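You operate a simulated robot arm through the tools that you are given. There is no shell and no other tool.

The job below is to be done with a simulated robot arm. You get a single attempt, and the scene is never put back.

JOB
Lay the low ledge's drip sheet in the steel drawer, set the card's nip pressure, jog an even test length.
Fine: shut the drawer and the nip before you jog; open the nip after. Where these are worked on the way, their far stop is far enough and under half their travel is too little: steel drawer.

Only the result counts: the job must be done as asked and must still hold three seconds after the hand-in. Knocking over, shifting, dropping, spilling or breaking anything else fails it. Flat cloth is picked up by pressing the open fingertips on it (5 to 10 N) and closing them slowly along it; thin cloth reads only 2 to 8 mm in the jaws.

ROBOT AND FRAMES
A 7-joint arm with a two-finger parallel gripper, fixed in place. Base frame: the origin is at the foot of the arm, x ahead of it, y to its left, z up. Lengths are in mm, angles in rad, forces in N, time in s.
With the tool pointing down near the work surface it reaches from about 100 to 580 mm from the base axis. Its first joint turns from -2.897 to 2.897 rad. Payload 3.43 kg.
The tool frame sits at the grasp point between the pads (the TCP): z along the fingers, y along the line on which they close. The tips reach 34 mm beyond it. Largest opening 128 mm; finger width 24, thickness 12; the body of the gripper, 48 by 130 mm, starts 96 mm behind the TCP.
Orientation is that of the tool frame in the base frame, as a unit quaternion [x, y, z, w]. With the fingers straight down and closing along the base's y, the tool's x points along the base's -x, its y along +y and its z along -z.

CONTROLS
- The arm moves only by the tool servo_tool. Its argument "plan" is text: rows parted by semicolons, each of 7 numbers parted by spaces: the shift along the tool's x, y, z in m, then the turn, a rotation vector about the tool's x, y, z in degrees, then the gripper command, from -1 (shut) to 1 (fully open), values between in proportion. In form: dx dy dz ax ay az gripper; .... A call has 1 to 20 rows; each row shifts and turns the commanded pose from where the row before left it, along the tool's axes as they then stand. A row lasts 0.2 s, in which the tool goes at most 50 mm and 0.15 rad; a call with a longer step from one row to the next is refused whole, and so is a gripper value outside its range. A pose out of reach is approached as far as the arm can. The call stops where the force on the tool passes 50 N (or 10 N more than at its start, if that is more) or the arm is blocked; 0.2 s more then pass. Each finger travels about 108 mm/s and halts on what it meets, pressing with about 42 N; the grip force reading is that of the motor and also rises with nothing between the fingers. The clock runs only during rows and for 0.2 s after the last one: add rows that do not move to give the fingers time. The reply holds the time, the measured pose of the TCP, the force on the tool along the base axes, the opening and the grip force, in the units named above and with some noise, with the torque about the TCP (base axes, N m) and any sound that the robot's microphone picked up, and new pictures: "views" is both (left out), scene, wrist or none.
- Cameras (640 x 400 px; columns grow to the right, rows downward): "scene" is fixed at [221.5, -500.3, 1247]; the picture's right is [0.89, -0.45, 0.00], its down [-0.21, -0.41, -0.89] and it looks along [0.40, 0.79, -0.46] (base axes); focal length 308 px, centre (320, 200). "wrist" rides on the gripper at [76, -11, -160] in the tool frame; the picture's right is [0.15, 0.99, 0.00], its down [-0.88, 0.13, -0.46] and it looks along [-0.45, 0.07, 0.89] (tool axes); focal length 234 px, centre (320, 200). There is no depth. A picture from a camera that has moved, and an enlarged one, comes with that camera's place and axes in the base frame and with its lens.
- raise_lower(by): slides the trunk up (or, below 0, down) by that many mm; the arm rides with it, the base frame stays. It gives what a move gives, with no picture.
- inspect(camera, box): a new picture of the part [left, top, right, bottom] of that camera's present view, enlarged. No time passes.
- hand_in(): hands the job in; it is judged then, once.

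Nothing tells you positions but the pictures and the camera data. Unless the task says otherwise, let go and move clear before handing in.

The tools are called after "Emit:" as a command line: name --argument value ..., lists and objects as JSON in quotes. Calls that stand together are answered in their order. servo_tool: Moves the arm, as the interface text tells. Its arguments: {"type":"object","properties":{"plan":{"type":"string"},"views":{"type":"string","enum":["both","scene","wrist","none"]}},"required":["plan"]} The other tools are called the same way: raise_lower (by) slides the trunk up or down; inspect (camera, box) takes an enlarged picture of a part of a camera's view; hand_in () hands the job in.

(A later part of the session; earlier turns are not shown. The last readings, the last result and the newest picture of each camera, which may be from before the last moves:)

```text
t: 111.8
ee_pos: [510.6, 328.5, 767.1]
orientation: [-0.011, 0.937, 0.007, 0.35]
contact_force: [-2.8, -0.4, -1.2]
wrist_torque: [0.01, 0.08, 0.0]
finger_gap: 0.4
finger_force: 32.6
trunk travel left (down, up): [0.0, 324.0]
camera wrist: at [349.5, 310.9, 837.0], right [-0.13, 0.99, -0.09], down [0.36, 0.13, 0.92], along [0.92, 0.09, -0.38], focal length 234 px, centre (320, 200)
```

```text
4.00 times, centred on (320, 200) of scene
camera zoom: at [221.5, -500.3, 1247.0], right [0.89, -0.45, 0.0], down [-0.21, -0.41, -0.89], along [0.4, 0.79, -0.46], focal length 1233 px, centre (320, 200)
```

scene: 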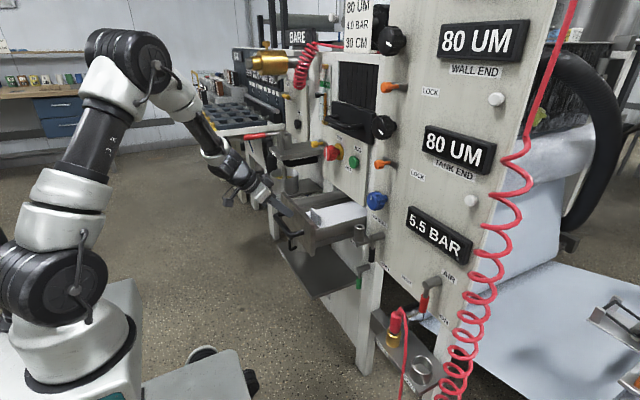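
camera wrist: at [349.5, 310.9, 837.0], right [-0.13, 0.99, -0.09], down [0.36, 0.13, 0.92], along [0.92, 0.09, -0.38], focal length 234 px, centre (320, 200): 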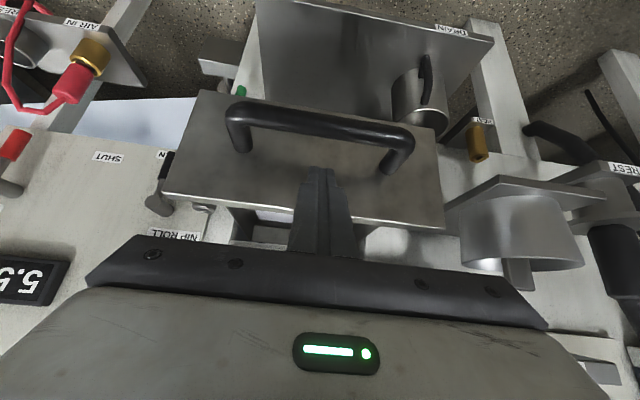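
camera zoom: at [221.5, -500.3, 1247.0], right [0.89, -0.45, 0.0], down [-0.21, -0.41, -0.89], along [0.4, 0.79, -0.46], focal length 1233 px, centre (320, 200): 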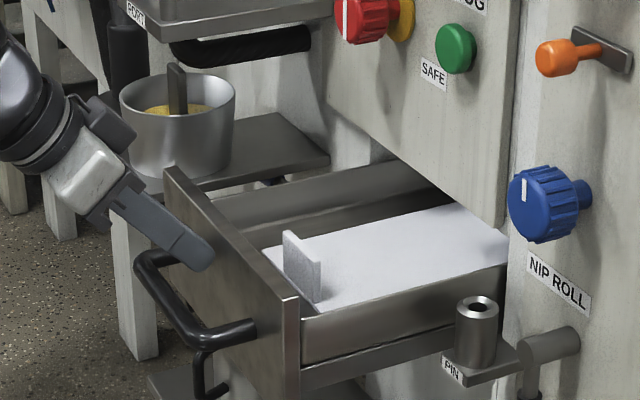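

Emit:
servo_tool --plan "-0.0113 -0.0004 0.0098 0 0 0 -1; -0.0113 -0.0004 0.0098 0 0 0 -1; -0.0113 -0.0004 0.0098 0 0 0 -1; -0.0113 -0.0004 0.0098 0 0 0 -1; -0.0113 -0.0004 0.0098 0 0 0 -1; -0.0113 -0.0004 0.0098 0 0 0 -1; -0.0113 -0.0004 0.0098 0 0 0 -1; -0.0113 -0.0004 0.0098 0 0 0 -1; -0.0113 -0.0004 0.0098 0 0 0 -1; -0.0113 -0.0004 0.0098 0 0 0 -1; -0.0113 -0.0004 0.0098 0 0 0 -1; -0.0113 -0.0004 0.0098 0 0 0 -1; 0 0 0 0 0 0 -1" --views "both"

Emit:
inspect --camera "scene" --box '[260, 150, 420, 250]'

```text
t: 114.6
ee_pos: [691.1, 327.6, 765.8]
orientation: [-0.01, 0.937, 0.007, 0.35]
contact_force: [0.0, -0.6, 0.2]
wrist_torque: [-0.04, -0.02, -0.01]
finger_gap: 0.2
finger_force: 33.4
trunk travel left (down, up): [0.0, 324.0]
camera wrist: at [528.2, 310.1, 836.1], right [-0.14, 0.99, -0.09], down [0.36, 0.13, 0.92], along [0.92, 0.09, -0.38], focal length 234 px, centre (320, 200)
```

scene: 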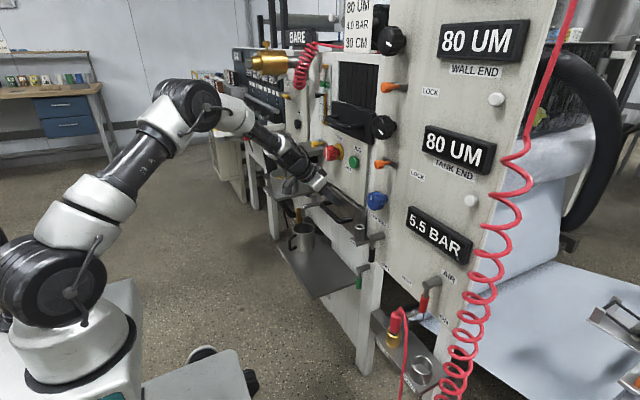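
wrist: 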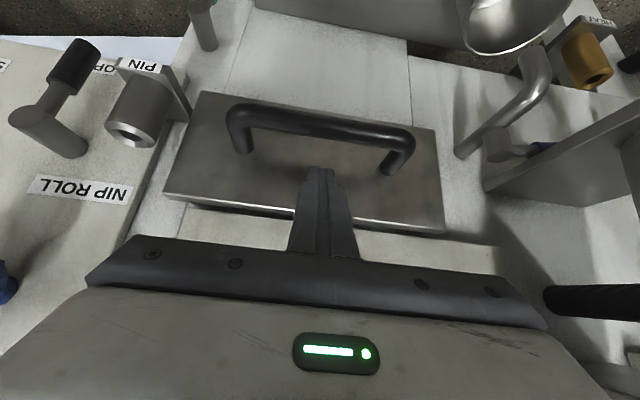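

```text
4.00 times, centred on (340, 200) of scene
camera zoom: at [221.5, -500.3, 1247.0], right [0.89, -0.45, 0.0], down [-0.21, -0.41, -0.89], along [0.4, 0.79, -0.46], focal length 1233 px, centre (240, 200)
```

zoom: 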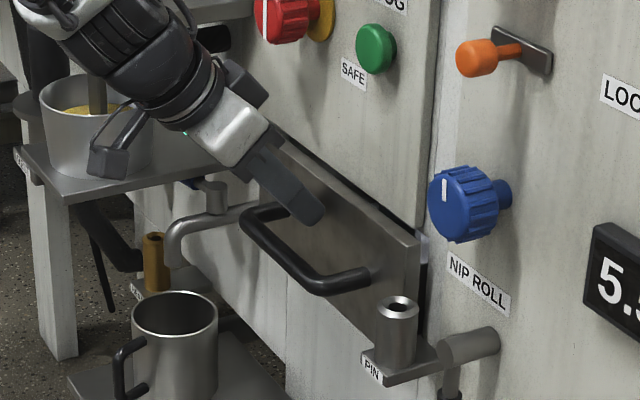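

Almost shut. I push the last part slowly until the stop.

Emit:
servo_tool --plan "-0.0045 0 0.0039 0 0 0 -1; -0.0045 0 0.0039 0 0 0 -1; -0.0045 0 0.0039 0 0 0 -1; -0.0045 0 0.0039 0 0 0 -1; -0.0038 0 0.0033 0 0 0 -1; 0 0 0 0 0 0 -1" --views "both"

Emit:
inspect --camera "scene" --box '[290, 170, 410, 245]'

```text
t: 115.5
ee_pos: [702.2, 330.0, 763.9]
orientation: [-0.01, 0.939, 0.006, 0.344]
contact_force: [-16.1, -1.2, 6.3]
wrist_torque: [-0.02, 0.1, -0.08]
finger_gap: 0.0
finger_force: 33.3
trunk travel left (down, up): [0.0, 324.0]
stopped in row 4: the force on the tool passed its limit at 60 N (the readings are from after the stop); the commanded pose is now the measured one
camera wrist: at [541.8, 313.3, 835.7], right [-0.13, 0.99, -0.09], down [0.38, 0.14, 0.92], along [0.92, 0.09, -0.39], focal length 234 px, centre (320, 200)
```

scene: 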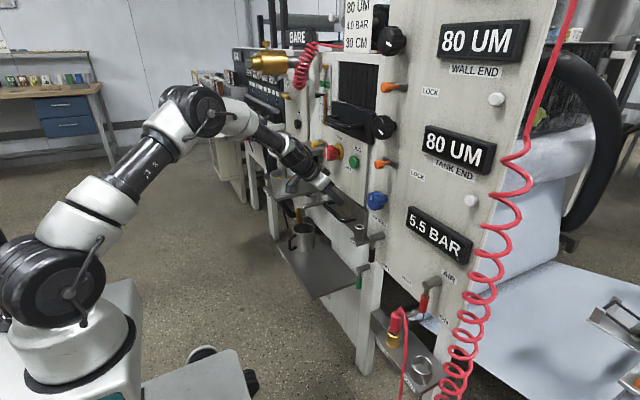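
wrist: 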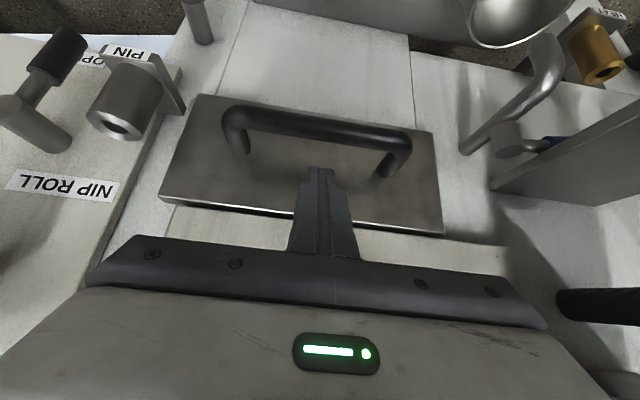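

```text
5.33 times, centred on (350, 208) of scene
camera zoom: at [221.5, -500.3, 1247.0], right [0.89, -0.45, 0.0], down [-0.21, -0.41, -0.89], along [0.4, 0.79, -0.46], focal length 1644 px, centre (160, 160)
```

zoom: 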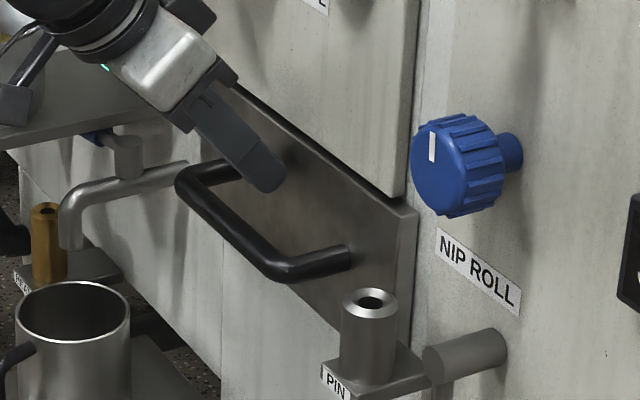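

The drawer is shut (it matches its start position). Next I back off, bring the tool horizontal and move in front of the blue NIP ROLL knob.

Emit:
servo_tool --plan "0 0 -0.03 0 0 0 -1; 0 0 -0.03 0 0 0 -1; 0 0 0 0 -8.3 0 -1; 0 0 0 0 -8.3 0 -1; 0 0 0 0 -8.3 0 -1; 0 0 0 0 -8.3 0 -1; 0 0 0 0 -8.3 0 0; 0 0 0 0 -8.3 0 0; 0 0 -0.035 0 0 0 0; 0 0 -0.035 0 0 0 0; -0.0088 -0.0458 0 0 0 0 0; -0.0088 -0.0458 0 0 0 0 0; -0.0088 -0.0458 0 0 0 0 0; -0.0088 -0.0458 0 0 0 0 0; -0.0088 -0.0458 0 0 0 0 0; 0 0 0 0 0 0 0" --views "both"

```text
t: 118.9
ee_pos: [601.4, 96.3, 853.0]
orientation: [-0.007, 0.707, 0.009, 0.707]
contact_force: [0.1, 0.8, 0.2]
wrist_torque: [-0.04, -0.01, -0.01]
finger_gap: 64.1
finger_force: 0.1
trunk travel left (down, up): [0.0, 324.0]
camera wrist: at [440.9, 81.2, 775.6], right [-0.02, 0.99, -0.14], down [-0.46, 0.12, 0.88], along [0.89, 0.09, 0.45], focal length 234 px, centre (320, 200)
```

scene: 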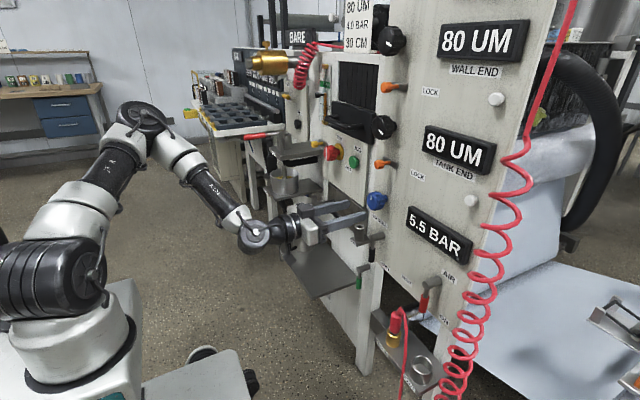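
wrist: 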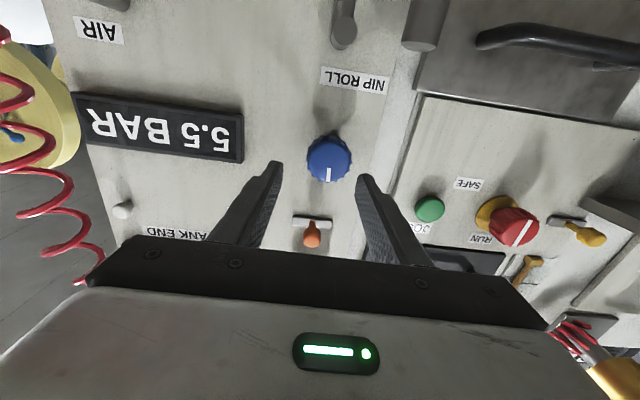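

Emit:
inspect --camera "wrist" --box '[260, 110, 400, 197]'

Emit:
inspect --camera "scene" --box '[300, 170, 420, 245]'

```text
4.57 times, centred on (330, 154) of wrist
camera zoom: at [440.9, 81.2, 775.6], right [-0.02, 0.99, -0.14], down [-0.46, 0.12, 0.88], along [0.89, 0.09, 0.45], focal length 1070 px, centre (274, 413)
```

zoom: 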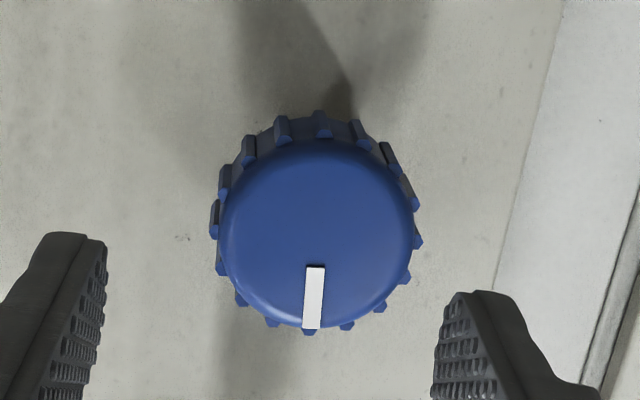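

```text
5.33 times, centred on (360, 208) of scene
camera zoom: at [221.5, -500.3, 1247.0], right [0.89, -0.45, 0.0], down [-0.21, -0.41, -0.89], along [0.4, 0.79, -0.46], focal length 1644 px, centre (107, 160)
```

zoom: 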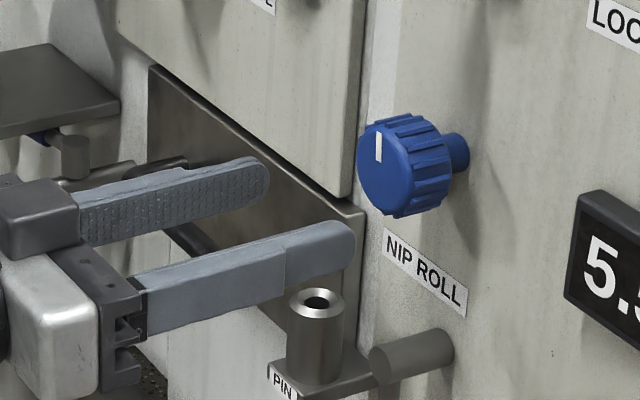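

The knob face centre is at about (688, 108, 851), diameter about 48, pointer straight up at 5.5 BAR. I pre-rotate the open gripper by +85° so there is turning range both ways, then centre it on the knob.

Emit:
servo_tool --plan "0.002 0.0085 0 0 0 0 0.3; 0 0 0 0 0 8.5 0.3; 0 0 0 0 0 8.5 0.3; 0 0 0 0 0 8.5 0.3; 0 0 0 0 0 8.5 0.3; 0 0 0 0 0 8.5 0.3; 0 0 0 0 0 8.5 0.3; 0 0 0 0 0 8.5 0.3; 0 0 0 0 0 8.5 0.3; 0 0 0 0 0 8.5 0.3; 0 0 0 0 0 8.5 0.3; 0 0 0 0 0 0 0.3" --views "both"

Emit:
inspect --camera "scene" --box '[300, 170, 420, 245]'

Emit:
inspect --camera "wrist" --box '[220, 100, 420, 225]'

```text
t: 121.5
ee_pos: [599.5, 105.6, 850.4]
orientation: [0.473, 0.525, 0.486, 0.515]
contact_force: [0.0, -0.2, -0.1]
wrist_torque: [0.02, -0.01, 0.02]
finger_gap: 83.3
finger_force: 0.1
trunk travel left (down, up): [0.0, 324.0]
camera wrist: at [438.4, 174.8, 831.4], right [-0.01, 0.23, 0.97], down [-0.44, -0.88, 0.2], along [0.9, -0.42, 0.1], focal length 234 px, centre (320, 200)
```

scene: 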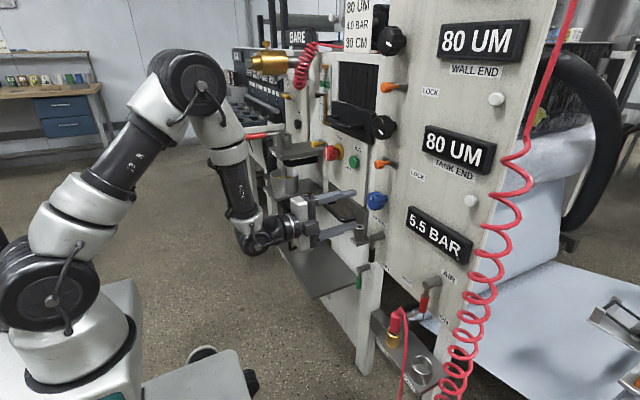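
wrist: 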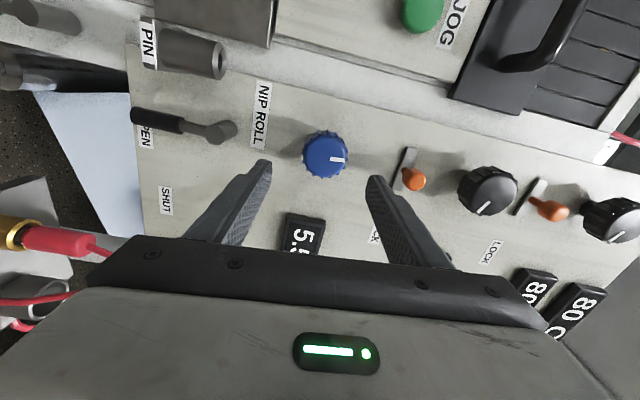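

```text
5.33 times, centred on (360, 208) of scene
camera zoom: at [221.5, -500.3, 1247.0], right [0.89, -0.45, 0.0], down [-0.21, -0.41, -0.89], along [0.4, 0.79, -0.46], focal length 1644 px, centre (107, 160)
```

zoom: 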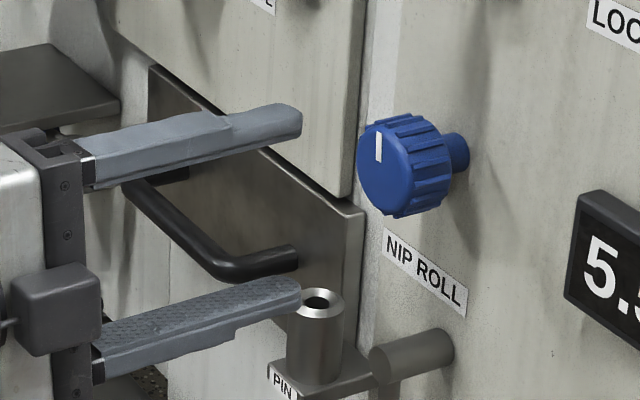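

```text
3.20 times, centred on (320, 162) of wrist
camera zoom: at [438.4, 174.8, 831.4], right [-0.01, 0.23, 0.97], down [-0.44, -0.88, 0.2], along [0.9, -0.42, 0.1], focal length 749 px, centre (320, 320)
```

zoom: 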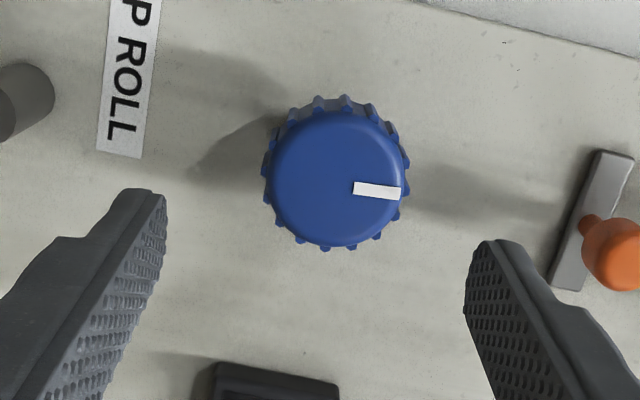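

Centred within a few mm (knob at about y 109.5, z 852). I move onto the knob and close.

Emit:
servo_tool --plan "0.0007 0.0005 0.0242 0 0 0 0.3; 0.0007 0.0005 0.0242 0 0 0 0.3; 0.0008 0.0006 0.0242 0 0 0 0.3; 0 0 0 0 0 0 0.3; 0 0 0 0 0 0 0; 0 0 0 0 0 0 -0.3; 0 0 0 0 0 0 -0.5; 0 0 0 0 0 0 -0.5" --views "both"

Emit:
inspect --camera "scene" --box '[340, 170, 480, 257]'

Emit:
inspect --camera "wrist" --box '[220, 100, 420, 225]'

```text
t: 123.3
ee_pos: [672.9, 110.6, 856.3]
orientation: [0.471, 0.524, 0.486, 0.517]
contact_force: [9.0, 3.4, 19.7]
wrist_torque: [-0.01, 0.41, 0.04]
finger_gap: 49.3
finger_force: 45.0
trunk travel left (down, up): [0.0, 324.0]
camera wrist: at [511.8, 179.5, 834.8], right [-0.01, 0.23, 0.97], down [-0.44, -0.88, 0.2], along [0.9, -0.42, 0.11], focal length 234 px, centre (320, 200)
```

scene: 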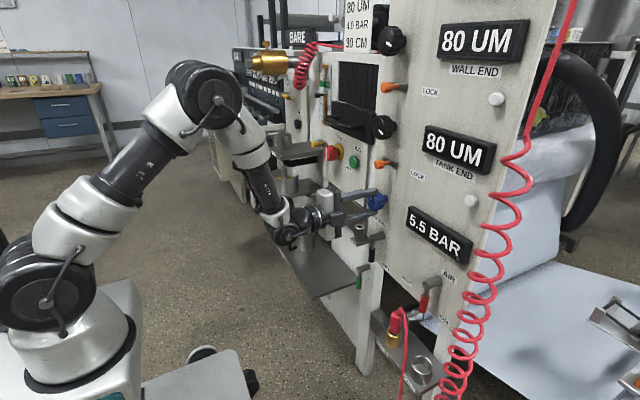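
wrist: 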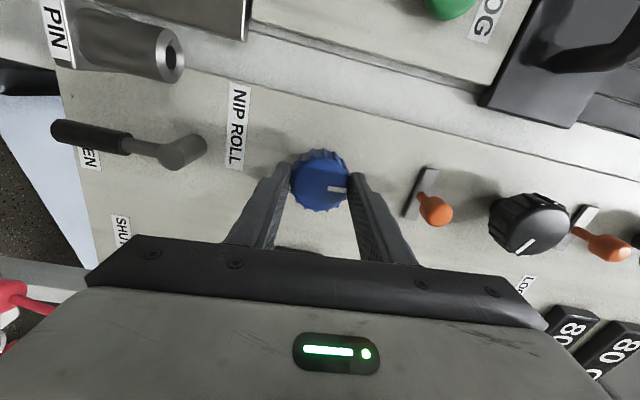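

```text
4.57 times, centred on (410, 214) of scene
camera zoom: at [221.5, -500.3, 1247.0], right [0.89, -0.45, 0.0], down [-0.21, -0.41, -0.89], along [0.4, 0.79, -0.46], focal length 1409 px, centre (-91, 138)
```

zoom: 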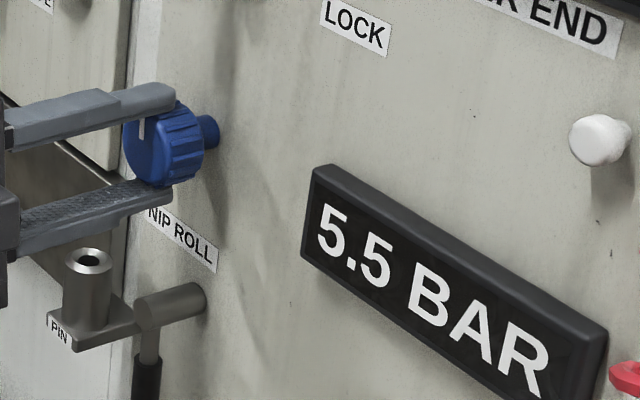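

```text
3.20 times, centred on (320, 162) of wrist
camera zoom: at [511.8, 179.5, 834.8], right [-0.01, 0.23, 0.97], down [-0.44, -0.88, 0.2], along [0.9, -0.42, 0.11], focal length 749 px, centre (320, 320)
```

zoom: 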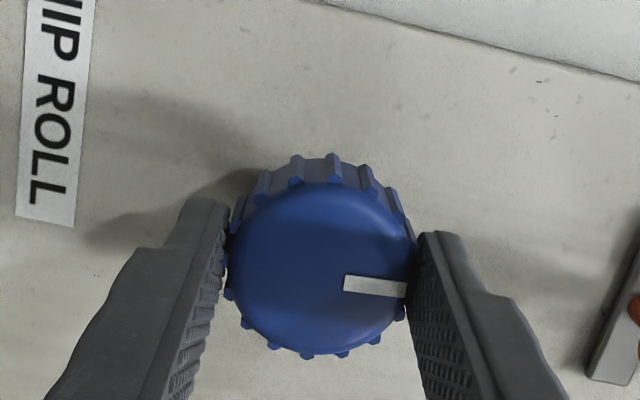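

The knob is gripped (49.3 mm). There is some sideways force, so I shift 3 mm up to centre, then try a small counter-clockwise turn and read the display.

Emit:
servo_tool --plan "0 0.003 0 0 0 0 -0.5; 0 0.002 0 0 0 0 -0.5; 0 0 0 0 0 0 -0.5" --views "none"

Emit:
servo_tool --plan "0 0 0 0 0 -4 -0.6; 0 0 0 0 0 -4 -0.6; 0 0 0 0 0 0 -0.6" --views "scene"

Emit:
inspect --camera "scene" --box '[340, 170, 480, 257]'

```text
t: 124.1
ee_pos: [672.9, 110.6, 855.0]
orientation: [0.473, 0.527, 0.484, 0.514]
contact_force: [12.0, 3.1, 3.1]
wrist_torque: [0.01, -0.99, 0.42]
finger_gap: 49.5
finger_force: 44.9
trunk travel left (down, up): [0.0, 324.0]
```

```text
t: 124.9
ee_pos: [673.0, 111.5, 855.9]
orientation: [0.435, 0.558, 0.446, 0.548]
contact_force: [15.4, 1.1, 0.3]
wrist_torque: [-0.01, 1.0, 0.16]
finger_gap: 49.6
finger_force: 44.8
trunk travel left (down, up): [0.0, 324.0]
```

scene: 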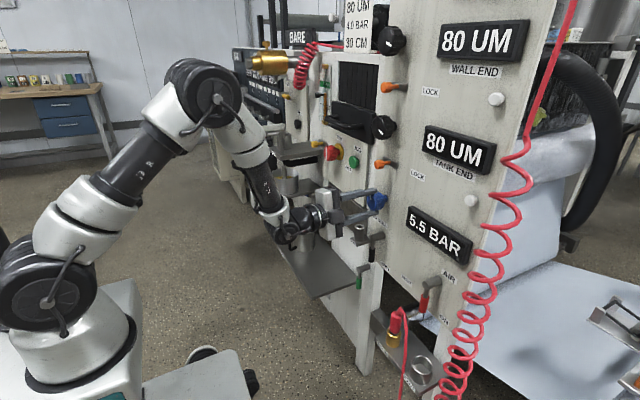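

```text
4.57 times, centred on (410, 214) of scene
camera zoom: at [221.5, -500.3, 1247.0], right [0.89, -0.45, 0.0], down [-0.21, -0.41, -0.89], along [0.4, 0.79, -0.46], focal length 1409 px, centre (-91, 138)
```

zoom: 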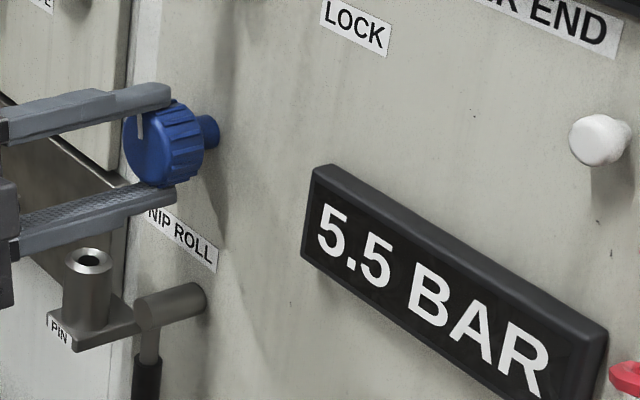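

Emit:
inspect --camera "wrist" --box '[220, 100, 420, 225]'

Emit:
servo_tool --plan "0 0 0 0 0 -6 -0.8; 0 0 0 0 0 -6 -0.8; 0 0 0 0 0 0 -0.8" --views "none"

Emit:
inspect --camera "wrist" --box '[220, 100, 420, 225]'

Emit:
inspect --camera "scene" --box '[340, 170, 480, 257]'

```text
3.20 times, centred on (320, 162) of wrist
camera zoom: at [511.4, 176.5, 826.4], right [-0.01, 0.36, 0.93], down [-0.44, -0.84, 0.32], along [0.9, -0.41, 0.16], focal length 749 px, centre (320, 320)
```

zoom: 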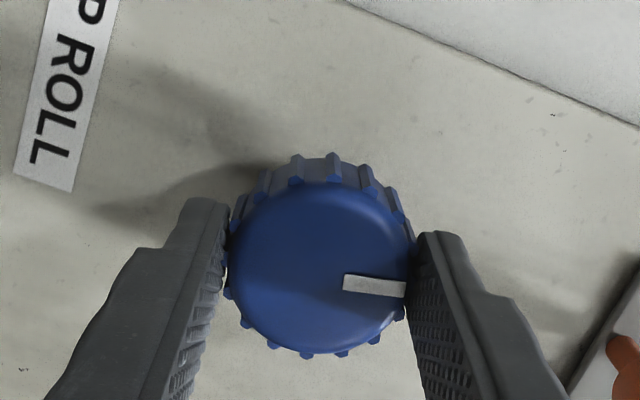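

```text
t: 125.7
ee_pos: [674.0, 109.4, 854.5]
orientation: [0.374, 0.601, 0.387, 0.591]
contact_force: [7.9, 2.1, -4.2]
wrist_torque: [-0.02, 0.89, -0.22]
finger_gap: 49.7
finger_force: 45.2
trunk travel left (down, up): [0.0, 324.0]
```

```text
3.20 times, centred on (320, 162) of wrist
camera zoom: at [511.4, 169.0, 812.1], right [-0.01, 0.55, 0.84], down [-0.44, -0.75, 0.49], along [0.9, -0.36, 0.25], focal length 749 px, centre (320, 320)
```

zoom: 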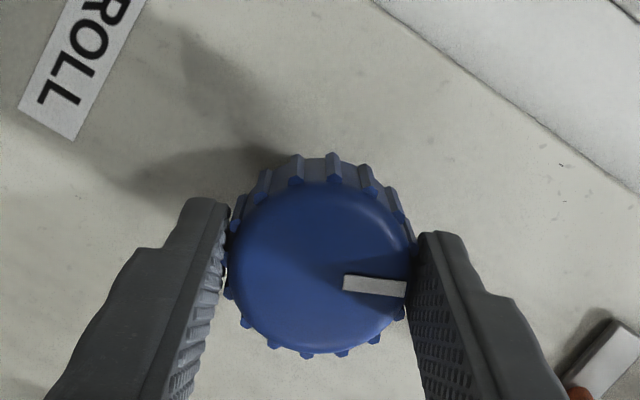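

```text
4.57 times, centred on (410, 214) of scene
camera zoom: at [221.5, -500.3, 1247.0], right [0.89, -0.45, 0.0], down [-0.21, -0.41, -0.89], along [0.4, 0.79, -0.46], focal length 1409 px, centre (-91, 138)
```

zoom: 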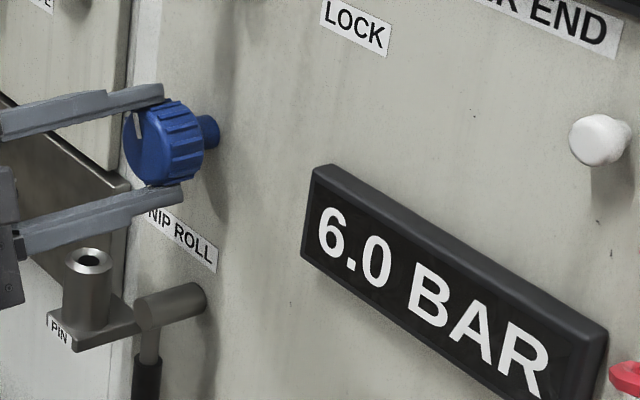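

Turning counter-clockwise raises it (6.0 BAR, steps of 0.5). I turn clockwise instead, reading the display as I go.

Emit:
servo_tool --plan "0 0 0 0 0 6.5 -0.8; 0 0 0 0 0 6.5 -0.8; 0 0 0 0 0 6.5 -0.8; 0 0 0 0 0 6.5 -0.8; 0 0 0 0 0 6.5 -0.8; 0 0 0 0 0 6.5 -0.8; 0 0 0 0 0 0 -0.8" --views "none"

Emit:
inspect --camera "scene" --box '[340, 170, 480, 257]'

```text
t: 127.3
ee_pos: [673.5, 110.3, 855.3]
orientation: [0.554, 0.441, 0.563, 0.427]
contact_force: [-2.9, 0.9, -14.5]
wrist_torque: [0.0, -0.47, 0.5]
finger_gap: 49.4
finger_force: 45.2
trunk travel left (down, up): [0.0, 324.0]
```

```text
4.57 times, centred on (410, 214) of scene
camera zoom: at [221.5, -500.3, 1247.0], right [0.89, -0.45, 0.0], down [-0.21, -0.41, -0.89], along [0.4, 0.79, -0.46], focal length 1409 px, centre (-91, 138)
```

zoom: 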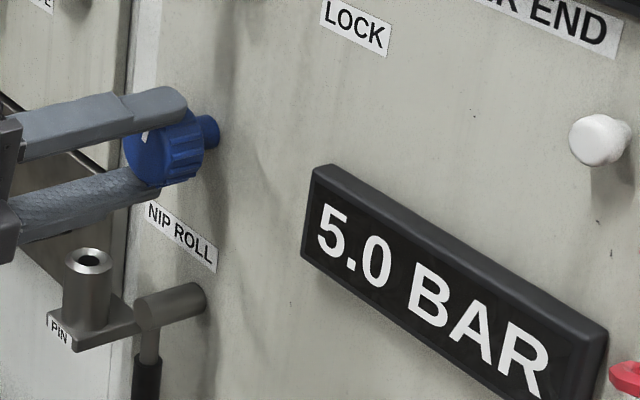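

Emit:
servo_tool --plan "0 0 0 0 0 6 -0.8; 0 0 0 0 0 6 -0.8; 0 0 0 0 0 6 -0.8; 0 0 0 0 0 0 -0.8" --views "none"

Emit:
inspect --camera "scene" --box '[340, 170, 480, 257]'

Emit:
servo_tool --plan "0 0 0 0 0 6 -0.8; 0 0 0 0 0 6 -0.8; 0 0 0 0 0 0 -0.8" --views "none"

Emit:
inspect --camera "scene" --box '[340, 170, 480, 257]'

```text
t: 128.3
ee_pos: [674.1, 109.0, 855.4]
orientation: [0.615, 0.348, 0.623, 0.335]
contact_force: [-14.2, -0.5, -15.3]
wrist_torque: [0.01, -0.65, -0.1]
finger_gap: 49.9
finger_force: 45.1
trunk travel left (down, up): [0.0, 324.0]
```

```text
4.57 times, centred on (410, 214) of scene
camera zoom: at [221.5, -500.3, 1247.0], right [0.89, -0.45, 0.0], down [-0.21, -0.41, -0.89], along [0.4, 0.79, -0.46], focal length 1409 px, centre (-91, 138)
```

zoom: 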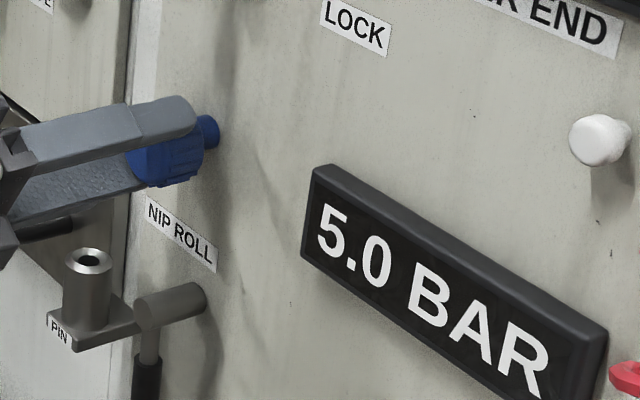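

```text
t: 129.1
ee_pos: [672.9, 109.6, 856.4]
orientation: [0.649, 0.282, 0.654, 0.269]
contact_force: [-6.3, 0.4, -16.9]
wrist_torque: [0.05, -0.42, -0.55]
finger_gap: 49.8
finger_force: 44.6
trunk travel left (down, up): [0.0, 324.0]
```

```text
4.57 times, centred on (410, 214) of scene
camera zoom: at [221.5, -500.3, 1247.0], right [0.89, -0.45, 0.0], down [-0.21, -0.41, -0.89], along [0.4, 0.79, -0.46], focal length 1409 px, centre (-91, 138)
```

zoom: 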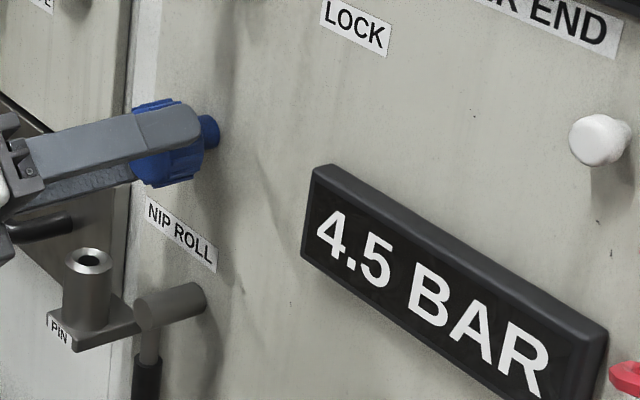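

Emit:
servo_tool --plan "0 0 0 0 0 6 -0.8; 0 0 0 0 0 6 -0.8; 0 0 0 0 0 6 -0.8; 0 0 0 0 0 0 -0.8" --views "none"

Emit:
inspect --camera "scene" --box '[340, 170, 480, 257]'

Emit:
servo_tool --plan "0 0 0 0 0 5 -0.8; 0 0 0 0 0 0 -0.8" --views "none"

Emit:
inspect --camera "scene" --box '[340, 170, 480, 257]'

```text
t: 130.1
ee_pos: [673.9, 109.3, 855.9]
orientation: [0.685, 0.177, 0.688, 0.162]
contact_force: [1.2, 0.6, -13.4]
wrist_torque: [0.01, -0.22, -0.77]
finger_gap: 49.5
finger_force: 45.3
trunk travel left (down, up): [0.0, 324.0]
```

```text
4.57 times, centred on (410, 214) of scene
camera zoom: at [221.5, -500.3, 1247.0], right [0.89, -0.45, 0.0], down [-0.21, -0.41, -0.89], along [0.4, 0.79, -0.46], focal length 1409 px, centre (-91, 138)
```

zoom: 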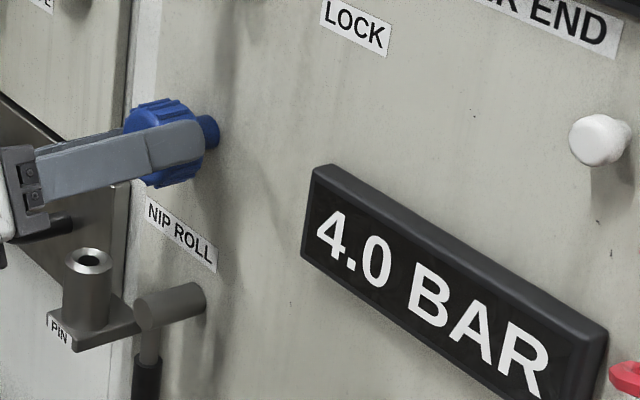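

```text
t: 130.7
ee_pos: [673.9, 109.3, 855.4]
orientation: [0.692, 0.147, 0.694, 0.132]
contact_force: [-5.8, -0.7, -13.3]
wrist_torque: [0.04, -0.68, -0.71]
finger_gap: 50.0
finger_force: 44.6
trunk travel left (down, up): [0.0, 324.0]
```

```text
4.57 times, centred on (410, 214) of scene
camera zoom: at [221.5, -500.3, 1247.0], right [0.89, -0.45, 0.0], down [-0.21, -0.41, -0.89], along [0.4, 0.79, -0.46], focal length 1409 px, centre (-91, 138)
```

zoom: 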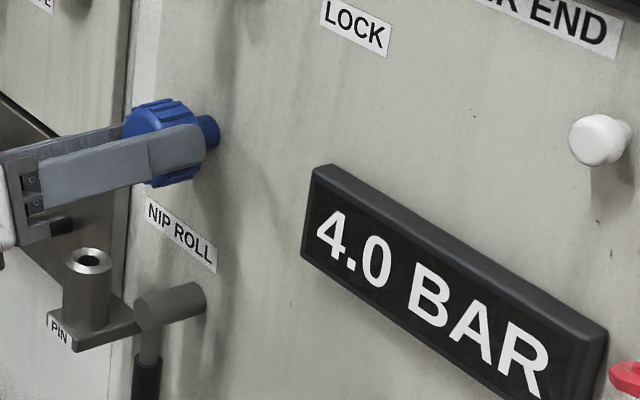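

The step is about 25–26° per 0.5 BAR, so the middle of 4.0 is near +76°; I'm at +72°. I add 4°, then open and back away.

Emit:
servo_tool --plan "0 0 0 0 0 4 -0.8; 0 0 0 0 0 0 -0.8; 0 0 0 0 0 0 -0.1; 0 0 0 0 0 0 0.2; 0 0 0 0 0 0 0.3; 0 0 -0.02 0 0 0 0.3; 0 0 -0.03 0 0 0 0.3; 0 0 -0.03 0 0 0 0.3; 0 0 0 0 0 0 0.3" --views "both"

Emit:
inspect --camera "scene" --box '[340, 170, 500, 270]'

```text
t: 132.7
ee_pos: [593.4, 109.5, 857.4]
orientation: [0.696, 0.123, 0.699, 0.107]
contact_force: [0.3, -0.1, -0.2]
wrist_torque: [0.0, 0.0, -0.01]
finger_gap: 83.2
finger_force: 0.0
trunk travel left (down, up): [0.0, 324.0]
camera wrist: at [431.8, 138.9, 923.9], right [0.02, -0.89, 0.46], down [-0.45, -0.42, -0.79], along [0.9, -0.19, -0.4], focal length 234 px, centre (320, 200)
```

scene: 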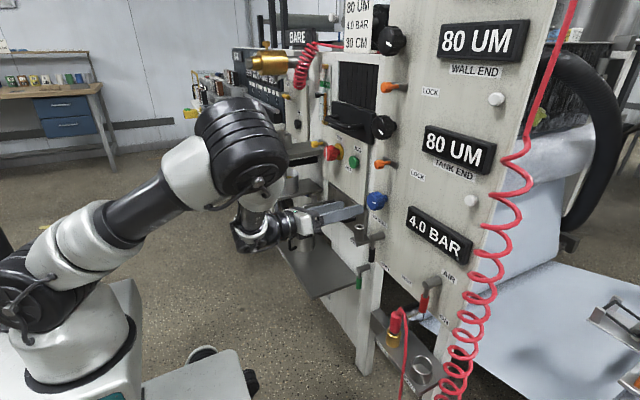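
wrist: 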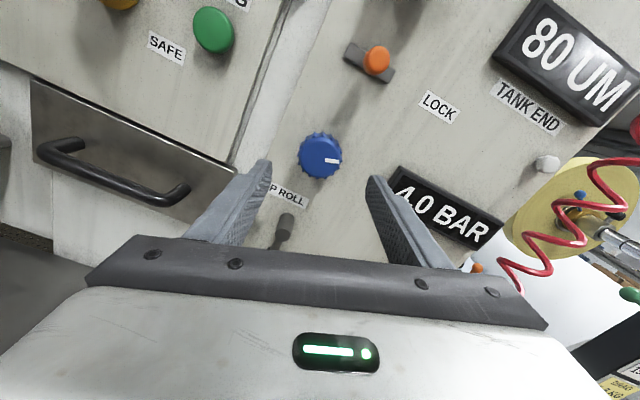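

```text
4.00 times, centred on (420, 220) of scene
camera zoom: at [221.5, -500.3, 1247.0], right [0.89, -0.45, 0.0], down [-0.21, -0.41, -0.89], along [0.4, 0.79, -0.46], focal length 1233 px, centre (-80, 120)
```

zoom: 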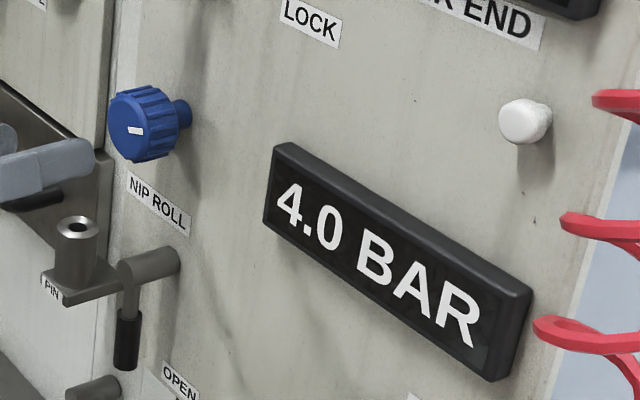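

The display shows 4.0 BAR and the drawer is shut. Now I need the nip lever's exact geometry, so I zoom in on it from both cameras.

Emit:
inspect --camera "wrist" --box '[230, 150, 390, 250]'

Emit:
inspect --camera "scene" --box '[350, 225, 450, 288]'

Emit:
inspect --camera "scene" --box '[400, 240, 480, 290]'

```text
4.00 times, centred on (310, 200) of wrist
camera zoom: at [431.8, 138.9, 923.9], right [0.02, -0.89, 0.46], down [-0.45, -0.42, -0.79], along [0.9, -0.19, -0.4], focal length 937 px, centre (360, 200)
```

zoom: 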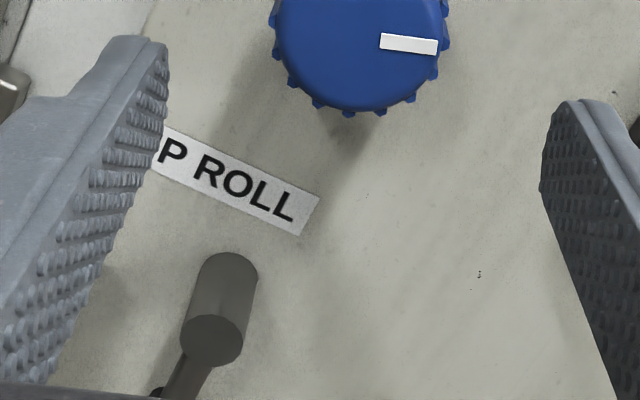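

```text
6.35 times, centred on (400, 256) of scene
camera zoom: at [221.5, -500.3, 1247.0], right [0.89, -0.45, 0.0], down [-0.21, -0.41, -0.89], along [0.4, 0.79, -0.46], focal length 1957 px, centre (-188, -159)
```

zoom: 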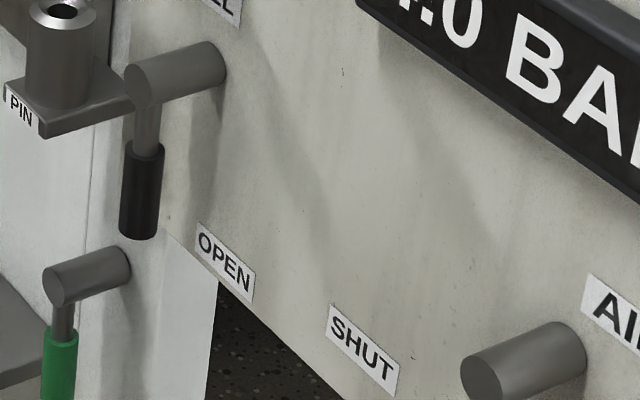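

```text
8.00 times, centred on (440, 265) of scene
camera zoom: at [221.5, -500.3, 1247.0], right [0.89, -0.45, 0.0], down [-0.21, -0.41, -0.89], along [0.4, 0.79, -0.46], focal length 2465 px, centre (-640, -320)
```

zoom: 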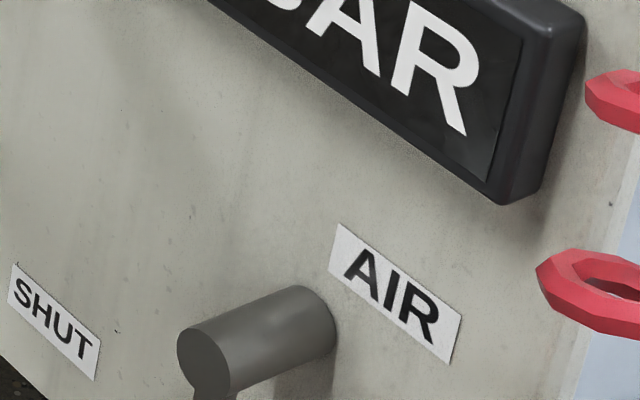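

I plan to push the nip lever with closed fingers. Its pivot is at about (y 102, z 737) and its handle hangs down to z≈646 at x≈703. First I level the roll, close the fingers and go down to a point just in front and to the left of the handle.

Emit:
servo_tool --plan "0 0 0 0 0 8 -1; 0 0 0 0 0 8 -1; 0 0 0 0 0 2.7 -1; 0 0 0 0 0 0 -1" --views "none"

```text
t: 133.7
ee_pos: [593.1, 107.8, 857.0]
orientation: [0.707, 0.008, 0.707, -0.007]
contact_force: [-0.9, -0.9, 1.0]
wrist_torque: [-0.03, 0.01, 0.01]
finger_gap: 0.2
finger_force: 33.3
trunk travel left (down, up): [0.0, 324.0]
```

Emit:
servo_tool --plan "-0.041 -0.004 0.0024 0 0 0 -1; -0.041 -0.004 0.0024 0 0 0 -1; -0.041 -0.004 0.0024 0 0 0 -1; -0.041 -0.004 0.0024 0 0 0 -1; -0.041 -0.004 0.0024 0 0 0 -1; 0 0 0 0 0 0 -1" --views "both"

Emit:
inspect --camera "wrist" --box '[240, 100, 400, 200]'

Emit:
inspect --camera "scene" --box '[300, 210, 440, 297]'

```text
t: 135.1
ee_pos: [606.4, 130.0, 649.7]
orientation: [0.707, 0.008, 0.708, -0.006]
contact_force: [-0.6, -0.6, 0.6]
wrist_torque: [-0.02, -0.01, 0.0]
finger_gap: 0.1
finger_force: 33.7
trunk travel left (down, up): [0.0, 324.0]
camera wrist: at [445.7, 136.6, 724.7], right [0.02, -0.99, 0.15], down [-0.45, -0.14, -0.88], along [0.89, -0.05, -0.45], focal length 234 px, centre (320, 200)
```

scene: 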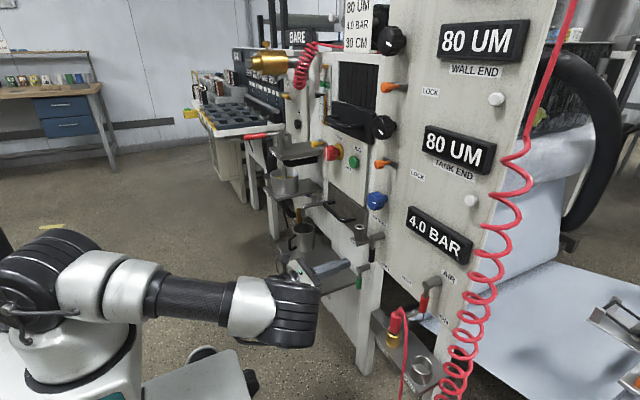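
wrist: 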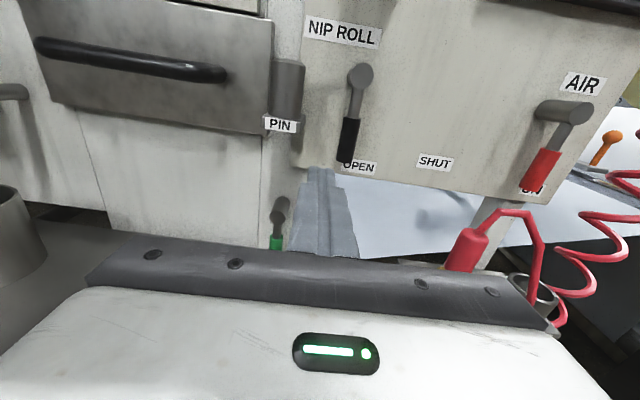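

```text
4.00 times, centred on (320, 150) of wrist
camera zoom: at [445.7, 136.6, 724.7], right [0.02, -0.99, 0.15], down [-0.45, -0.14, -0.88], along [0.89, -0.05, -0.45], focal length 937 px, centre (320, 400)
```

zoom: 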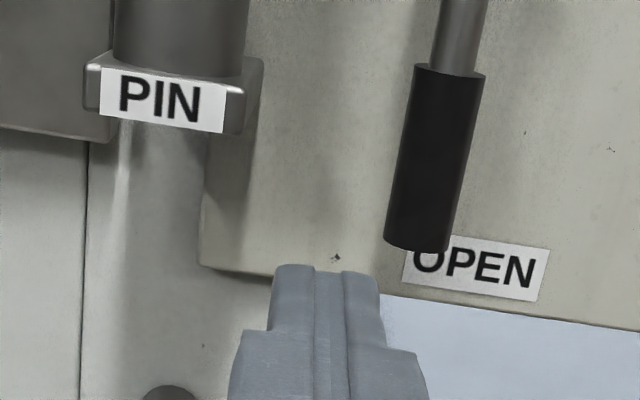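

```text
4.57 times, centred on (370, 254) of scene
camera zoom: at [221.5, -500.3, 1247.0], right [0.89, -0.45, 0.0], down [-0.21, -0.41, -0.89], along [0.4, 0.79, -0.46], focal length 1409 px, centre (91, -45)
```

zoom: 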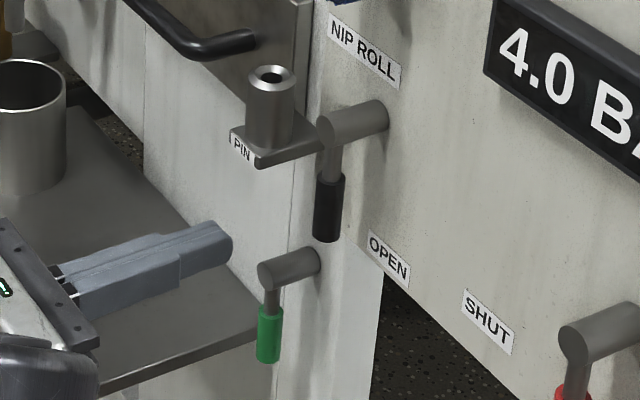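

The view is upright now: the nip lever points down over OPEN, handle axis y≈103, z 648–696. My closed fingers sit just to its left. I move in beside it.

Emit:
servo_tool --plan "0.002 0 0.026 0 0 0 -1; 0.002 0 0.026 0 0 0 -1; 0.003 0 0.026 0 0 0 -1; 0 0 0 0 0 0 -1" --views "both"

Emit:
inspect --camera "wrist" --box '[240, 80, 400, 180]'

```text
t: 136.1
ee_pos: [683.6, 131.0, 657.2]
orientation: [0.707, 0.009, 0.707, -0.007]
contact_force: [-0.2, 0.8, 0.3]
wrist_torque: [0.02, 0.01, 0.02]
finger_gap: 0.1
finger_force: 33.2
trunk travel left (down, up): [0.0, 324.0]
camera wrist: at [523.5, 137.3, 732.6], right [0.02, -0.99, 0.15], down [-0.45, -0.14, -0.88], along [0.89, -0.05, -0.45], focal length 234 px, centre (320, 200)
```

scene: 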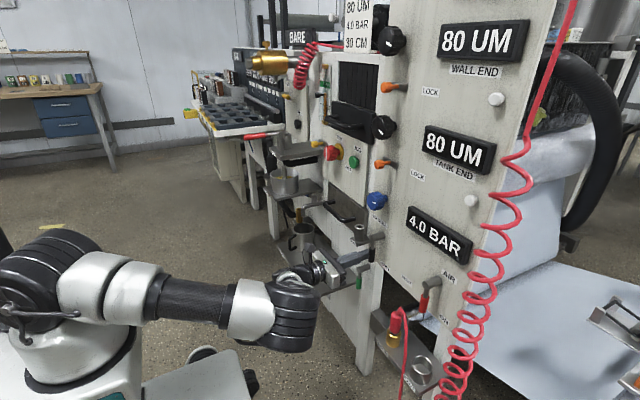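
wrist: 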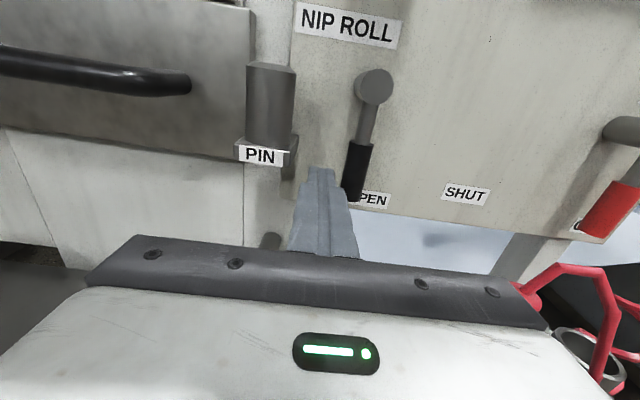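

```text
4.00 times, centred on (320, 130) of wrist
camera zoom: at [523.5, 137.3, 732.6], right [0.02, -0.99, 0.15], down [-0.45, -0.14, -0.88], along [0.89, -0.05, -0.45], focal length 937 px, centre (320, 480)
```

zoom: 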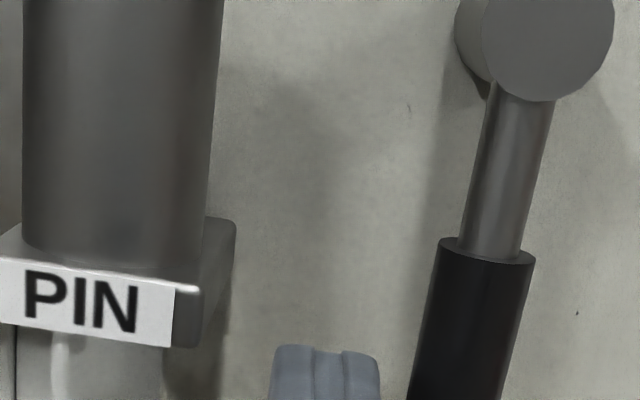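

I push the lever towards SHUT along an arc around its pivot, in two parts.

Emit:
servo_tool --plan "-0.0024 0.0113 0 0 0 0 -1; -0.0016 0.0113 0 0 0 0 -1; 0 0.0114 0 0 0 0 -1; 0.0016 0.0113 0 0 0 0 -1; 0.0031 0.011 0 0 0 0 -1; 0 0 0 0 0 0 -1" --views "both"

Emit:
inspect --camera "scene" --box '[320, 210, 460, 297]'

```text
t: 137.5
ee_pos: [684.3, 72.0, 659.2]
orientation: [0.707, 0.008, 0.707, -0.006]
contact_force: [-1.3, -0.2, -0.2]
wrist_torque: [-0.04, -0.01, 0.03]
finger_gap: 0.2
finger_force: 32.8
trunk travel left (down, up): [0.0, 324.0]
camera wrist: at [524.1, 79.0, 733.9], right [0.02, -0.99, 0.15], down [-0.45, -0.14, -0.88], along [0.89, -0.05, -0.45], focal length 234 px, centre (320, 200)
```

scene: 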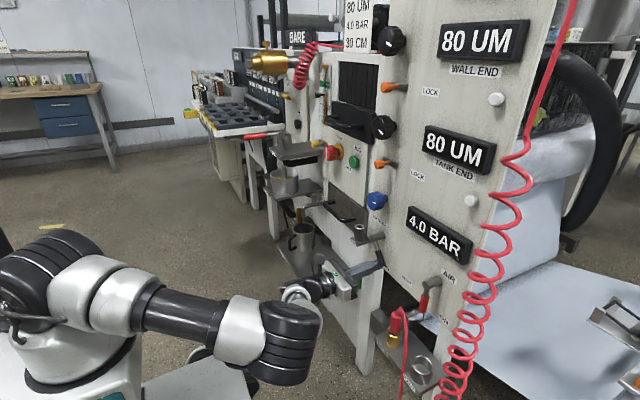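
wrist: 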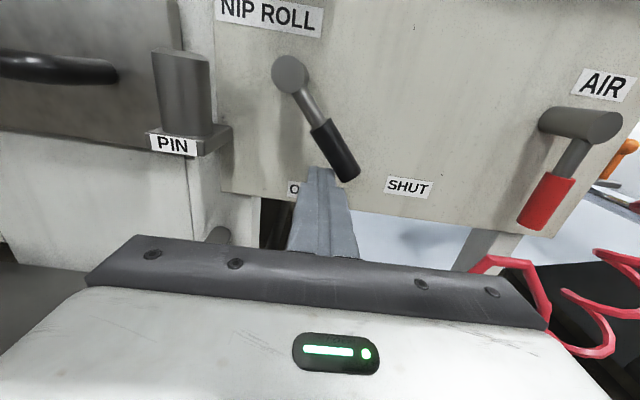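

```text
4.57 times, centred on (390, 254) of scene
camera zoom: at [221.5, -500.3, 1247.0], right [0.89, -0.45, 0.0], down [-0.21, -0.41, -0.89], along [0.4, 0.79, -0.46], focal length 1409 px, centre (0, -45)
```

zoom: 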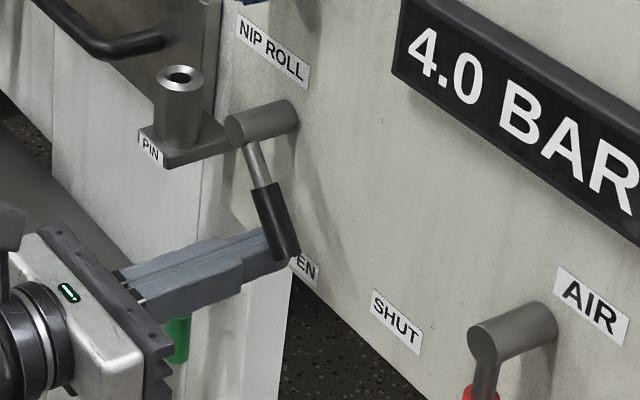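

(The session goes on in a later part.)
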